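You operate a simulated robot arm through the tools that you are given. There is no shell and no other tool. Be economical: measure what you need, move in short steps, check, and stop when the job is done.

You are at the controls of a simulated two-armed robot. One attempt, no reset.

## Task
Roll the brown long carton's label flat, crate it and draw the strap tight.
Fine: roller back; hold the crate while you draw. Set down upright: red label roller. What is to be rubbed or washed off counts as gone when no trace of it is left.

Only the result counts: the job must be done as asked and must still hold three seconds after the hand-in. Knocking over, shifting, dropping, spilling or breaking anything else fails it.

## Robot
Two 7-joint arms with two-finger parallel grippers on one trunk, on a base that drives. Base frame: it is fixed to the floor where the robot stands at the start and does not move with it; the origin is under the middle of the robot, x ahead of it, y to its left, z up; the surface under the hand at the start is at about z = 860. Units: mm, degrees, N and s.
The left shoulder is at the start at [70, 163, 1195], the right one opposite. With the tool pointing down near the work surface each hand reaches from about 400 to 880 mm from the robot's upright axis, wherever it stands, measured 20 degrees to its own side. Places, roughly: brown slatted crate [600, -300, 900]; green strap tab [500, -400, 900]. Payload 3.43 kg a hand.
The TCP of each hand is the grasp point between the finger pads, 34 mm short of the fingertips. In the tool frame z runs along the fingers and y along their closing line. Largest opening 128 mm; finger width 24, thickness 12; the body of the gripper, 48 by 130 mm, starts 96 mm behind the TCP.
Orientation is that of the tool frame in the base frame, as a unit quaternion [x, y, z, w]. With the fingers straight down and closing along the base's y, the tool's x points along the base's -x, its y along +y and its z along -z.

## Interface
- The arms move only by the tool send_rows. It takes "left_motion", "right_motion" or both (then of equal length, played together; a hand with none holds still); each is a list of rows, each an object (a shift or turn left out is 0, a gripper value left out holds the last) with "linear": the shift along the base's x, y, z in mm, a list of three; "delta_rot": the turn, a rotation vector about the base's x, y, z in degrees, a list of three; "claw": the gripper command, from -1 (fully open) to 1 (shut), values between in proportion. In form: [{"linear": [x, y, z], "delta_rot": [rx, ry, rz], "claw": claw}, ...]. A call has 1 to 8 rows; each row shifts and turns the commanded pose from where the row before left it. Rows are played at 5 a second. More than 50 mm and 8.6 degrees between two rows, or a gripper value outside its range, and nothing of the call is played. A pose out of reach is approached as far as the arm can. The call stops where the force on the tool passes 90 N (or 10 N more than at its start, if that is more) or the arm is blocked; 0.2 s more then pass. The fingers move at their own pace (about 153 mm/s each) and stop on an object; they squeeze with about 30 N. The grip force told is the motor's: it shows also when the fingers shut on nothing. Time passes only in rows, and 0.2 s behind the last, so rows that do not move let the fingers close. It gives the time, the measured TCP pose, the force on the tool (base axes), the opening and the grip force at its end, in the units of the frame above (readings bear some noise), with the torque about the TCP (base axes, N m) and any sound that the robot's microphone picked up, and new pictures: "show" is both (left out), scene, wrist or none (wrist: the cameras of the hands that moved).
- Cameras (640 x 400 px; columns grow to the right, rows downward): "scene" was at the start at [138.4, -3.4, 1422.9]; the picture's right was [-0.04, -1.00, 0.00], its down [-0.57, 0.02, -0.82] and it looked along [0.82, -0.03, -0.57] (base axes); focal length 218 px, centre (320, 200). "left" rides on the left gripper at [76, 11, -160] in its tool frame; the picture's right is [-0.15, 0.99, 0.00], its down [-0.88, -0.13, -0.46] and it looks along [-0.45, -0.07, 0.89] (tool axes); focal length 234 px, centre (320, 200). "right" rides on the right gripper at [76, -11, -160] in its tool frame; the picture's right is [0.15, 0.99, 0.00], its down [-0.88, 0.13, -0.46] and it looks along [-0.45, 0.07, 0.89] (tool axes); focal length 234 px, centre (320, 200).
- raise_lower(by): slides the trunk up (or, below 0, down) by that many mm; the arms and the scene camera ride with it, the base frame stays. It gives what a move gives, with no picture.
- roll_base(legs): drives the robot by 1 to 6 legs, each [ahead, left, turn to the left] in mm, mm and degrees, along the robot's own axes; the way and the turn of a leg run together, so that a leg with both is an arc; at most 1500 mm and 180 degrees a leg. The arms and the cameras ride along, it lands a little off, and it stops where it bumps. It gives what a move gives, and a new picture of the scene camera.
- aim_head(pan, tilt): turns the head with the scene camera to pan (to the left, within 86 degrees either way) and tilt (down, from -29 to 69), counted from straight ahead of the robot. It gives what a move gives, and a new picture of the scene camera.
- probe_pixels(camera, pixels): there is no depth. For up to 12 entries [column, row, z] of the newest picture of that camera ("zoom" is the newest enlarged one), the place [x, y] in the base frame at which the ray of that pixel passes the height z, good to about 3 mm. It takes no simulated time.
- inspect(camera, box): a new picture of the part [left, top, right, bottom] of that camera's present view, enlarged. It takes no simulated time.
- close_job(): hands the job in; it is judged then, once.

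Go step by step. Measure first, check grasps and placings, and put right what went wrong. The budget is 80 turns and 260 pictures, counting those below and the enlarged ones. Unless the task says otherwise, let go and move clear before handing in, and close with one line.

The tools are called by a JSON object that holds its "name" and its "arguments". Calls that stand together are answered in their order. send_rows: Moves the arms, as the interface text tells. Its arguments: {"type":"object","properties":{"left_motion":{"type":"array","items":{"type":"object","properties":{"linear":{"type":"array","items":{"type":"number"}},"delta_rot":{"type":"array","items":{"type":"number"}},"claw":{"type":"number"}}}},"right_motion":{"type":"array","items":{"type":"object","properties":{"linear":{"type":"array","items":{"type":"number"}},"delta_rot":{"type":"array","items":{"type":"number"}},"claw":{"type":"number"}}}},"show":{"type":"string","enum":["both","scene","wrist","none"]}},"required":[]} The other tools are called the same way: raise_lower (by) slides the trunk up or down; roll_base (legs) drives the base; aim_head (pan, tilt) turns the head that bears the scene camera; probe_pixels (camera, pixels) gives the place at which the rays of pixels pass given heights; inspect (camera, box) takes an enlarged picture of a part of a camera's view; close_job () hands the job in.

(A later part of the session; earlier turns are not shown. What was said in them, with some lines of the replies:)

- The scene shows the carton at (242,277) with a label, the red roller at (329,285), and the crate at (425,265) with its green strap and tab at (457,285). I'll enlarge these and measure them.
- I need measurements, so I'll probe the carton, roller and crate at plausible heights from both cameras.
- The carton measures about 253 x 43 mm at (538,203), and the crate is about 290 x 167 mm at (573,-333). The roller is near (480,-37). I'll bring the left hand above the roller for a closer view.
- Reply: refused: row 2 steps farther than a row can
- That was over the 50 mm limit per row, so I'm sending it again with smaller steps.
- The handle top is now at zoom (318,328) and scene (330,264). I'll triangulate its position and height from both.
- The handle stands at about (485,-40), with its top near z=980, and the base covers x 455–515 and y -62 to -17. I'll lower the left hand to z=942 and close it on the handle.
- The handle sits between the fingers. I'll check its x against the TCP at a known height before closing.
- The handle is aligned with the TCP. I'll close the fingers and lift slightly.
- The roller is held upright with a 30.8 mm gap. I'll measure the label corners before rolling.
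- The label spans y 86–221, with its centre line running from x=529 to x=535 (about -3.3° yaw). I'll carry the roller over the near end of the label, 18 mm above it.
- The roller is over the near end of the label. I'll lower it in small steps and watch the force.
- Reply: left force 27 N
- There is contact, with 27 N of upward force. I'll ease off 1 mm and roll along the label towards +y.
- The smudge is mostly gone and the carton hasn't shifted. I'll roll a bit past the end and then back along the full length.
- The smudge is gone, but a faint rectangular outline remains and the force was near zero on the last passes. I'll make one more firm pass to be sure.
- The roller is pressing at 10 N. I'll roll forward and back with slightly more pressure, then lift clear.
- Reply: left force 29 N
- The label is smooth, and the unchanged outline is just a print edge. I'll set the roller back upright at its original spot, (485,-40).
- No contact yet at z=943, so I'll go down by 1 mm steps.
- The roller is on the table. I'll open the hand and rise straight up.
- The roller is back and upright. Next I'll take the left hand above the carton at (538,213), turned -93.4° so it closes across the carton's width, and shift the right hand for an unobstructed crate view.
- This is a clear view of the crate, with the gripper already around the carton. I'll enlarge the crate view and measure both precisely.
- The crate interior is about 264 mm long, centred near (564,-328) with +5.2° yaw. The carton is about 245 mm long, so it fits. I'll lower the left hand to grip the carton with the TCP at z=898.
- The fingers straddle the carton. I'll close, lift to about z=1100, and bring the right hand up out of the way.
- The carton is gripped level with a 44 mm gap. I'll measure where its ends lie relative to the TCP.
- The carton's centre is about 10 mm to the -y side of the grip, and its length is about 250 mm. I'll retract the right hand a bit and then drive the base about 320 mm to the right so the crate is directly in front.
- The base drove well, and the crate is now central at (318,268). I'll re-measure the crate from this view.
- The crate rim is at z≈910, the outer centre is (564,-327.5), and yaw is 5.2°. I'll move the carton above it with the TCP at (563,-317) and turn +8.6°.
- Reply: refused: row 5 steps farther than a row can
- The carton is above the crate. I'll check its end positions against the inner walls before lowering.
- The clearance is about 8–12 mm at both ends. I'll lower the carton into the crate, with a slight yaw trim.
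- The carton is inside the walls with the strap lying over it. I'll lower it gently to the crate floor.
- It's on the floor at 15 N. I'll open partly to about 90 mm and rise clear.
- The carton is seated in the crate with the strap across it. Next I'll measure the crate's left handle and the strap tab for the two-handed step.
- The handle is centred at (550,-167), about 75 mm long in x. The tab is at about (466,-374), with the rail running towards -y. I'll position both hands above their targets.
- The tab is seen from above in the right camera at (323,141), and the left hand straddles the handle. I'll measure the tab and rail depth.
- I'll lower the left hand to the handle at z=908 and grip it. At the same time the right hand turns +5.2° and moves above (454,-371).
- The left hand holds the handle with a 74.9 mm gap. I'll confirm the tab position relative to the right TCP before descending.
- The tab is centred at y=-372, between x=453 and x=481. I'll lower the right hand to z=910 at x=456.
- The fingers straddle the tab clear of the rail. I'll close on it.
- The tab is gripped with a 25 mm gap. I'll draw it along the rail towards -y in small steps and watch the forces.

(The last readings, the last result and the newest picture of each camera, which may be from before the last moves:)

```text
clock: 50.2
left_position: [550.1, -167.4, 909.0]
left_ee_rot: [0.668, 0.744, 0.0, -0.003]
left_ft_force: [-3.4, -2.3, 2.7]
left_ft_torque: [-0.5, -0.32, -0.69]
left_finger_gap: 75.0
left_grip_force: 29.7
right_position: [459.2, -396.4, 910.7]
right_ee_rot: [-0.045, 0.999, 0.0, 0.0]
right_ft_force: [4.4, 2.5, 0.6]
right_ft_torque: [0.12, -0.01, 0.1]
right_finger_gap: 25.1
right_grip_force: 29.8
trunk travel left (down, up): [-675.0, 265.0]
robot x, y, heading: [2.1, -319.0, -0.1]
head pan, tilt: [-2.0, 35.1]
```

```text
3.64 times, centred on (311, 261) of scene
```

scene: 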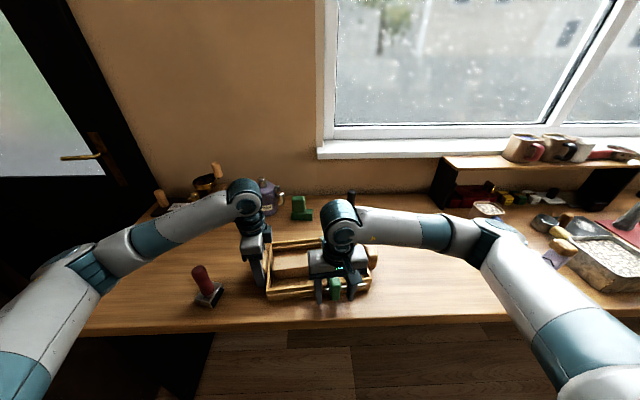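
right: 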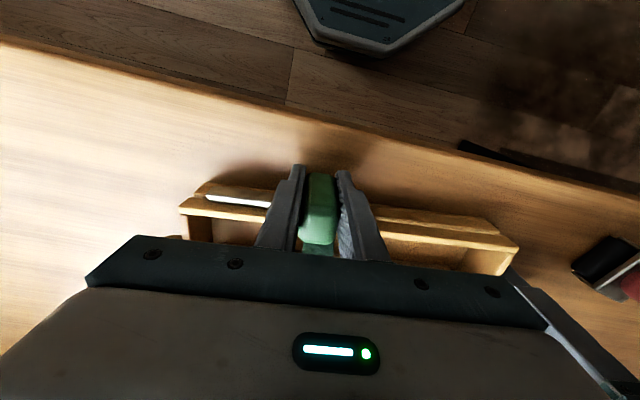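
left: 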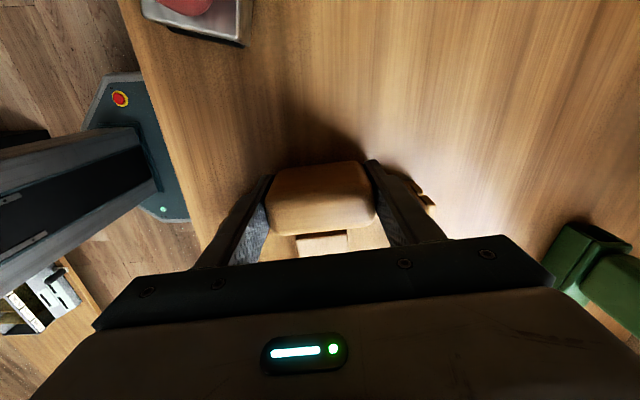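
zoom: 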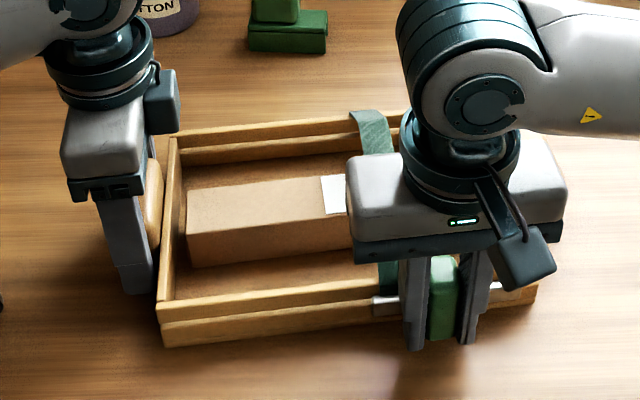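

The tab slides freely and the crate isn't moving. I'll continue drawing.

{"name": "send_rows", "arguments": {"right_motion": [{"linear": [0.5, -6, 0]}, {"linear": [0.5, -6, 0]}, {"linear": [0.5, -6, 0]}, {"linear": [0.5, -6, 0]}, {"linear": [0.4, -4, 0]}, {}], "show": "none"}}

{"name": "inspect", "arguments": {"camera": "scene", "box": [224, 206, 398, 316]}}

```text
clock: 51.6
left_position: [549.4, -166.4, 907.8]
left_ee_rot: [0.668, 0.744, 0.0, -0.001]
left_ft_force: [-6.3, -3.1, 3.2]
left_ft_torque: [-0.75, -0.18, -1.54]
left_finger_gap: 75.2
left_grip_force: 30.0
right_position: [461.3, -425.2, 907.9]
right_ee_rot: [-0.046, 0.999, 0.0, 0.0]
right_ft_force: [7.4, 1.6, 0.9]
right_ft_torque: [0.0, -0.18, 0.14]
right_finger_gap: 24.9
right_grip_force: 30.4
trunk travel left (down, up): [-675.0, 265.0]
robot x, y, heading: [1.3, -322.5, -0.2]
head pan, tilt: [-2.0, 35.1]
```

```text
3.64 times, centred on (311, 261) of scene
```

zoom: 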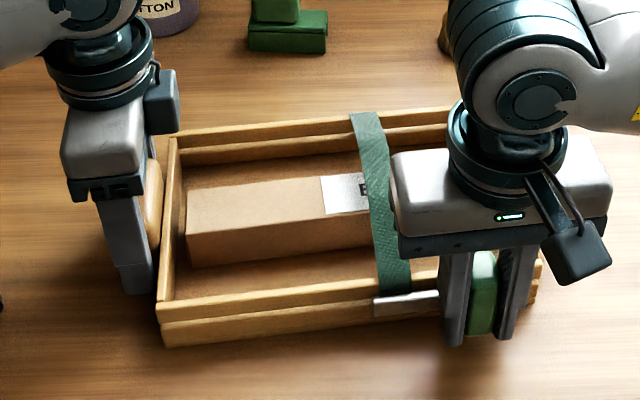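

The strap is tightening. Tool force x is +7, so I'll bias slightly more to +x and continue.

{"name": "send_rows", "arguments": {"right_motion": [{"linear": [1.2, -5, 0]}, {"linear": [0.7, -5, 0]}, {"linear": [0.5, -4, 0]}, {}], "show": "none"}}

{"name": "inspect", "arguments": {"camera": "scene", "box": [224, 206, 398, 316]}}

```text
clock: 52.6
left_position: [550.2, -166.8, 907.2]
left_ee_rot: [0.667, 0.745, -0.001, -0.001]
left_ft_force: [-2.1, -4.9, -0.2]
left_ft_torque: [-0.4, -0.39, -0.54]
left_finger_gap: 75.1
left_grip_force: 30.0
right_position: [463.2, -437.6, 909.6]
right_ee_rot: [-0.045, 0.999, 0.0, 0.0]
right_ft_force: [1.2, 2.9, 0.3]
right_ft_torque: [0.06, -0.13, 0.17]
right_finger_gap: 25.3
right_grip_force: 30.0
trunk travel left (down, up): [-675.0, 265.0]
robot x, y, heading: [-1.6, -320.5, -0.0]
head pan, tilt: [-2.0, 35.1]
```

```text
3.64 times, centred on (311, 261) of scene
```

zoom: 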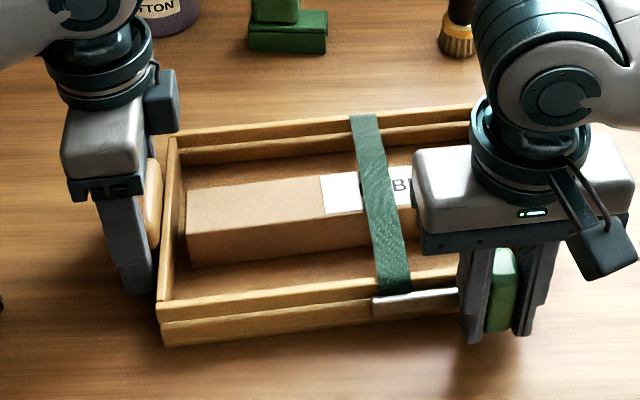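

The strap is nearly straight. I'll continue in fine steps until the stop is felt.

{"name": "send_rows", "arguments": {"right_motion": [{"linear": [0.3, -3, 0]}, {"linear": [0.3, -3, 0]}, {"linear": [0.2, -2, 0]}, {}], "show": "none"}}

```text
clock: 53.6
left_position: [549.1, -167.7, 907.4]
left_ee_rot: [0.669, 0.743, -0.001, 0.0]
left_ft_force: [-10.8, -32.5, 2.6]
left_ft_torque: [0.19, -0.69, -0.45]
left_finger_gap: 75.0
left_grip_force: 29.7
right_position: [463.4, -444.5, 909.5]
right_ee_rot: [-0.046, 0.999, 0.002, 0.0]
right_ft_force: [10.5, 34.4, 1.2]
right_ft_torque: [-0.89, 0.61, 0.29]
right_finger_gap: 25.4
right_grip_force: 29.8
trunk travel left (down, up): [-675.0, 265.0]
robot x, y, heading: [0.3, -320.0, -0.1]
head pan, tilt: [-2.0, 35.1]
```

The force jumped to 34 N, so the tab has reached the stop. I'll check how it looks before releasing.

{"name": "inspect", "arguments": {"camera": "scene", "box": [224, 206, 398, 316]}}

{"name": "send_rows", "arguments": {"right_motion": [{"linear": [0, -1.2, 0]}, {}], "show": "wrist"}}

```text
3.64 times, centred on (311, 261) of scene
```

zoom: 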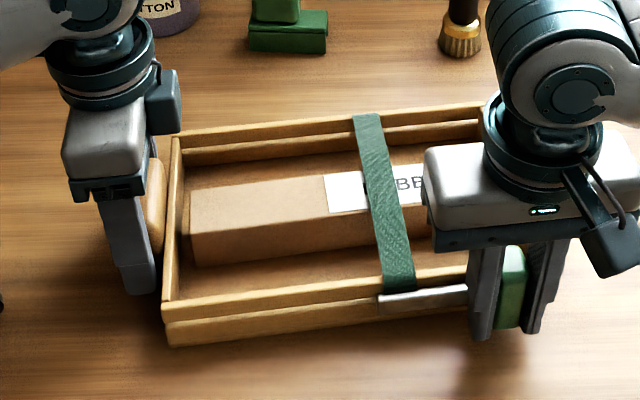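

```text
clock: 54.2
left_position: [549.5, -165.7, 908.6]
left_ee_rot: [0.667, 0.745, 0.0, -0.002]
left_ft_force: [-7.5, -16.4, -0.9]
left_ft_torque: [-0.42, -0.28, -0.96]
left_finger_gap: 74.9
left_grip_force: 30.1
right_position: [465.3, -447.1, 909.5]
right_ee_rot: [-0.046, 0.999, 0.0, 0.001]
right_ft_force: [8.0, 14.7, 1.6]
right_ft_torque: [0.36, -0.42, 0.16]
right_finger_gap: 25.2
right_grip_force: 30.7
trunk travel left (down, up): [-675.0, 265.0]
robot x, y, heading: [0.0, -319.2, 0.1]
head pan, tilt: [-2.0, 35.1]
```

right: 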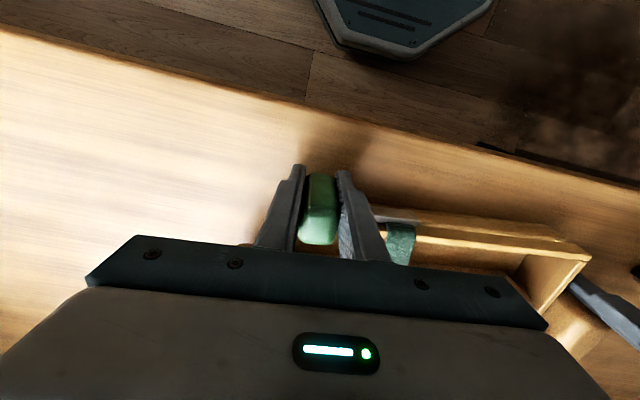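

The force fell from 34 to 15 N after another 1 mm, so the tab or the crate may have slipped. I'll pull a little more and see.

{"name": "send_rows", "arguments": {"right_motion": [{"linear": [0.2, -1.5, 0]}, {"linear": [0.1, -1.5, 0]}, {}], "show": "none"}}

{"name": "inspect", "arguments": {"camera": "scene", "box": [224, 206, 398, 316]}}

```text
clock: 55.0
left_position: [550.4, -166.9, 907.7]
left_ee_rot: [0.667, 0.745, -0.001, -0.002]
left_ft_force: [-8.0, -21.5, -3.7]
left_ft_torque: [0.8, -0.47, -0.09]
left_finger_gap: 75.1
left_grip_force: 30.5
right_position: [464.0, -448.9, 909.1]
right_ee_rot: [-0.046, 0.999, 0.001, 0.0]
right_ft_force: [7.4, 22.6, 3.3]
right_ft_torque: [-0.3, -0.25, 0.28]
right_finger_gap: 25.5
right_grip_force: 29.4
trunk travel left (down, up): [-675.0, 265.0]
robot x, y, heading: [-1.3, -317.7, -0.0]
head pan, tilt: [-2.0, 35.1]
```

```text
3.64 times, centred on (311, 261) of scene
```

zoom: 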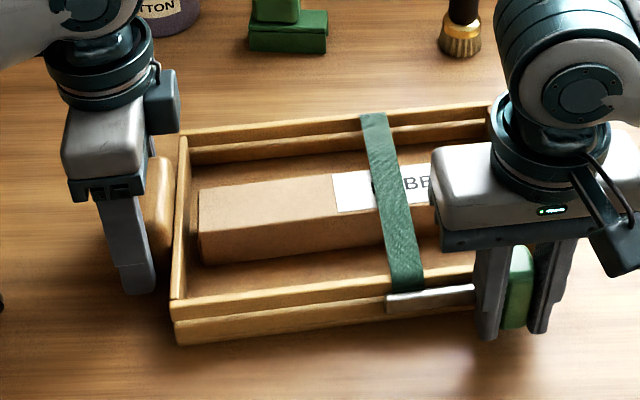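

The tab is at its stop: the strap is straight, and extra pull only drags the crate a few mm in the left grip. I'll ease the right hand's load, release the tab and lift clear.

{"name": "send_rows", "arguments": {"right_motion": [{"linear": [0, 1, 0]}, {"claw": 0.3}, {"claw": 0.3}, {"claw": 0.3}, {"linear": [0, 0, 25]}, {"linear": [0, 0, 40]}, {"linear": [0, -10, 45]}, {"linear": [-5, -40, 20]}]}}

{"name": "inspect", "arguments": {"camera": "scene", "box": [224, 206, 398, 316]}}

```text
clock: 56.8
left_position: [549.4, -168.2, 908.4]
left_ee_rot: [0.667, 0.745, 0.0, -0.003]
left_ft_force: [-0.7, -0.7, -4.0]
left_ft_torque: [0.59, -0.02, -0.11]
left_finger_gap: 75.0
left_grip_force: 30.2
right_position: [458.7, -501.8, 1038.6]
right_ee_rot: [-0.045, 0.999, 0.001, 0.0]
right_ft_force: [-0.3, -0.3, -0.4]
right_ft_torque: [0.05, 0.0, 0.03]
right_finger_gap: 44.8
right_grip_force: 0.0
trunk travel left (down, up): [-675.0, 265.0]
robot x, y, heading: [0.7, -320.7, -0.3]
head pan, tilt: [-2.0, 35.1]
```

scene: 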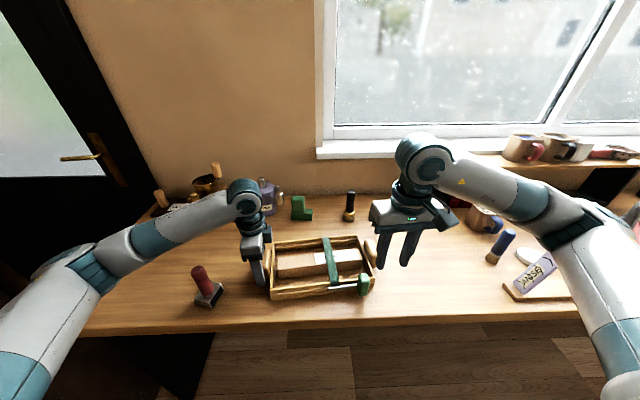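
right: 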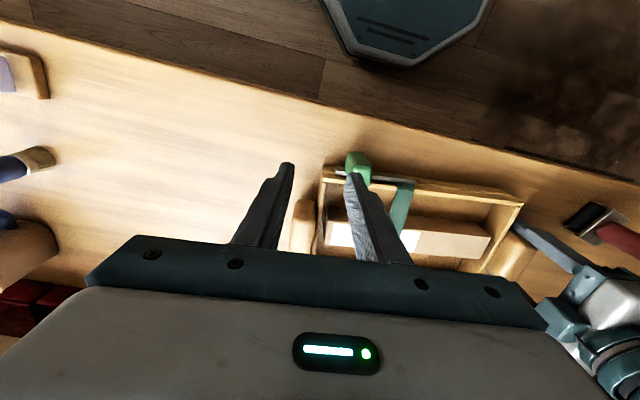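

```text
3.64 times, centred on (311, 261) of scene
```

zoom: 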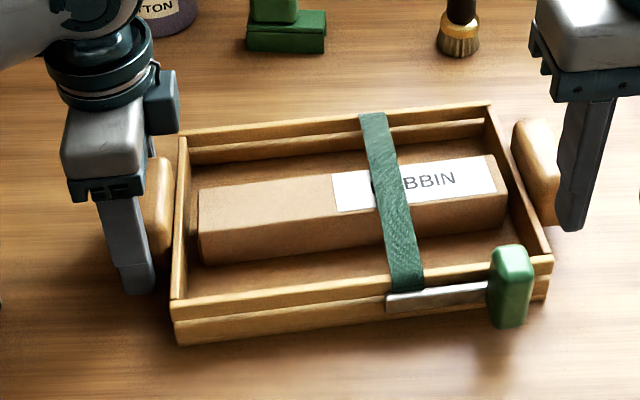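

The strap is taut across the carton and the tab is at the rail's end. I'll check how far the crate shifted.

{"name": "probe_pixels", "arguments": {"camera": "zoom", "pixels": [[177, 345, 860], [546, 300, 860], [171, 303, 910], [553, 257, 910], [490, 105, 910], [180, 135, 910]]}}

```text
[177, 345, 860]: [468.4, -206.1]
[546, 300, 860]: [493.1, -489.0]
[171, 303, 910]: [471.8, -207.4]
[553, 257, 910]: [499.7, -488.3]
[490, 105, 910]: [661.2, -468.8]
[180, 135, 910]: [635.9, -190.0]
```

The crate shifted about 12 mm towards -y. I'll slide it back gently with the left grip.

{"name": "send_rows", "arguments": {"left_motion": [{"linear": [-0.3, 2, 0]}, {"linear": [-0.3, 2, 0]}, {"linear": [-0.3, 2, 0]}, {"linear": [-0.3, 2, 0]}, {"linear": [-0.3, 2, 0]}, {"linear": [-0.3, 2, 0]}, {}], "show": "none"}}

{"name": "inspect", "arguments": {"camera": "scene", "box": [224, 206, 398, 316]}}

```text
clock: 58.4
left_position: [548.6, -155.5, 906.1]
left_ee_rot: [0.667, 0.745, 0.0, -0.002]
left_ft_force: [0.6, -1.9, 1.3]
left_ft_torque: [0.43, -0.52, -0.24]
left_finger_gap: 74.7
left_grip_force: 29.6
right_position: [459.2, -499.7, 1038.0]
right_ee_rot: [-0.045, 0.999, 0.0, 0.001]
right_ft_force: [0.6, -0.1, 0.2]
right_ft_torque: [0.02, -0.01, 0.0]
right_finger_gap: 44.8
right_grip_force: 0.0
trunk travel left (down, up): [-675.0, 265.0]
robot x, y, heading: [0.3, -319.3, 0.1]
head pan, tilt: [-2.0, 35.1]
```

```text
3.64 times, centred on (311, 261) of scene
```

zoom: 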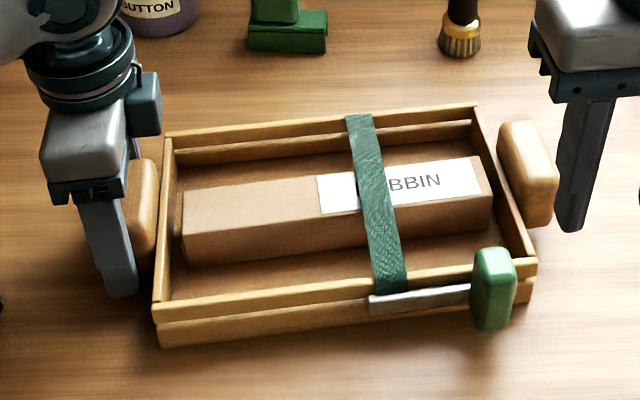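

The crate is back in place and the strap is still taut. I'll release the handle and lift both hands clear.

{"name": "send_rows", "arguments": {"left_motion": [{"claw": -0.6}, {"claw": -0.6}, {"claw": -0.6}, {"linear": [0, 0, 30]}, {"linear": [0, 0, 45]}, {"linear": [0, 0, 45]}, {"linear": [-10, 0, 45]}, {}], "right_motion": [{}, {}, {}, {"linear": [0, 0, 30]}, {"linear": [0, 0, 45]}, {"linear": [0, 0, 45]}, {"linear": [0, -10, 45]}, {}], "show": "scene"}}

{"name": "inspect", "arguments": {"camera": "scene", "box": [164, 206, 398, 316]}}

{"name": "inspect", "arguments": {"camera": "scene", "box": [300, 240, 390, 306]}}

```text
clock: 60.2
left_position: [540.5, -155.6, 1071.7]
left_ee_rot: [0.668, 0.745, -0.001, -0.001]
left_ft_force: [1.5, -0.3, -0.6]
left_ft_torque: [-0.01, 0.04, 0.01]
left_finger_gap: 102.1
left_grip_force: 0.1
right_position: [459.7, -509.4, 1203.7]
right_ee_rot: [-0.045, 0.999, 0.0, 0.0]
right_ft_force: [-0.8, 0.2, -0.2]
right_ft_torque: [0.02, 0.03, 0.03]
right_finger_gap: 44.6
right_grip_force: 0.0
trunk travel left (down, up): [-675.0, 265.0]
robot x, y, heading: [2.0, -320.9, -0.1]
head pan, tilt: [-2.0, 35.1]
```

scene: 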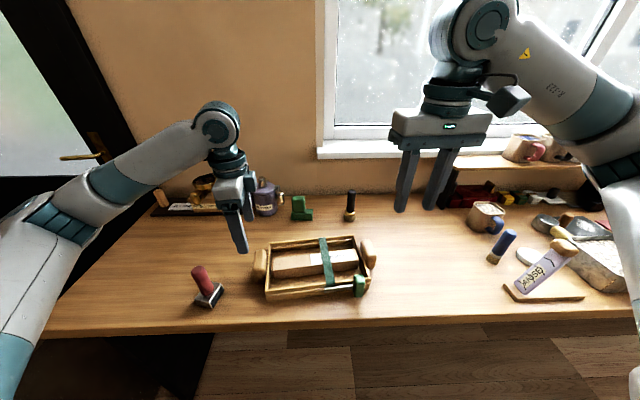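

```text
2.74 times, centred on (281, 261) of scene
```

zoom: 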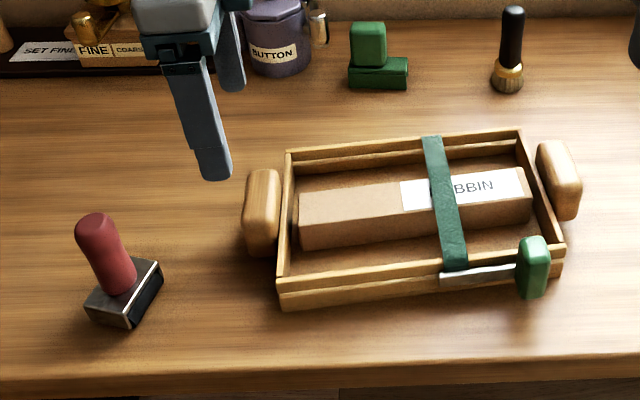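

```text
6.06 times, centred on (345, 273) of scene
```

zoom: 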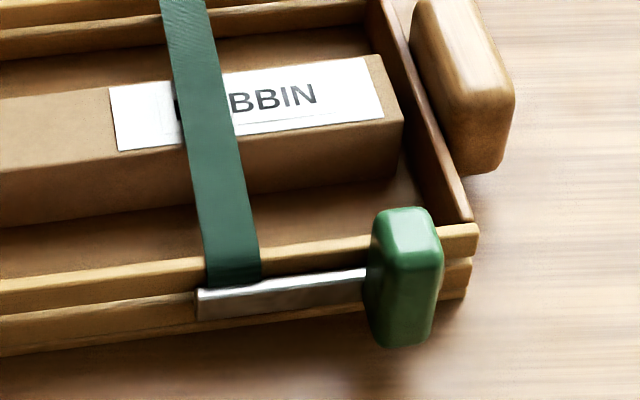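

The label is smooth, the roller is back upright, the carton is in the crate, the strap is straight with the tab at the rail's end, and both hands are clear. I'm handing the job in.

{"name": "close_job", "arguments": {}}

```text
The job is handed in.
```

The label is rolled flat, the carton is in the crate with the strap drawn tight, and the red roller is back upright; the crate slipped about 12 mm during the draw, so I slid it back to within a few mm of its original spot.
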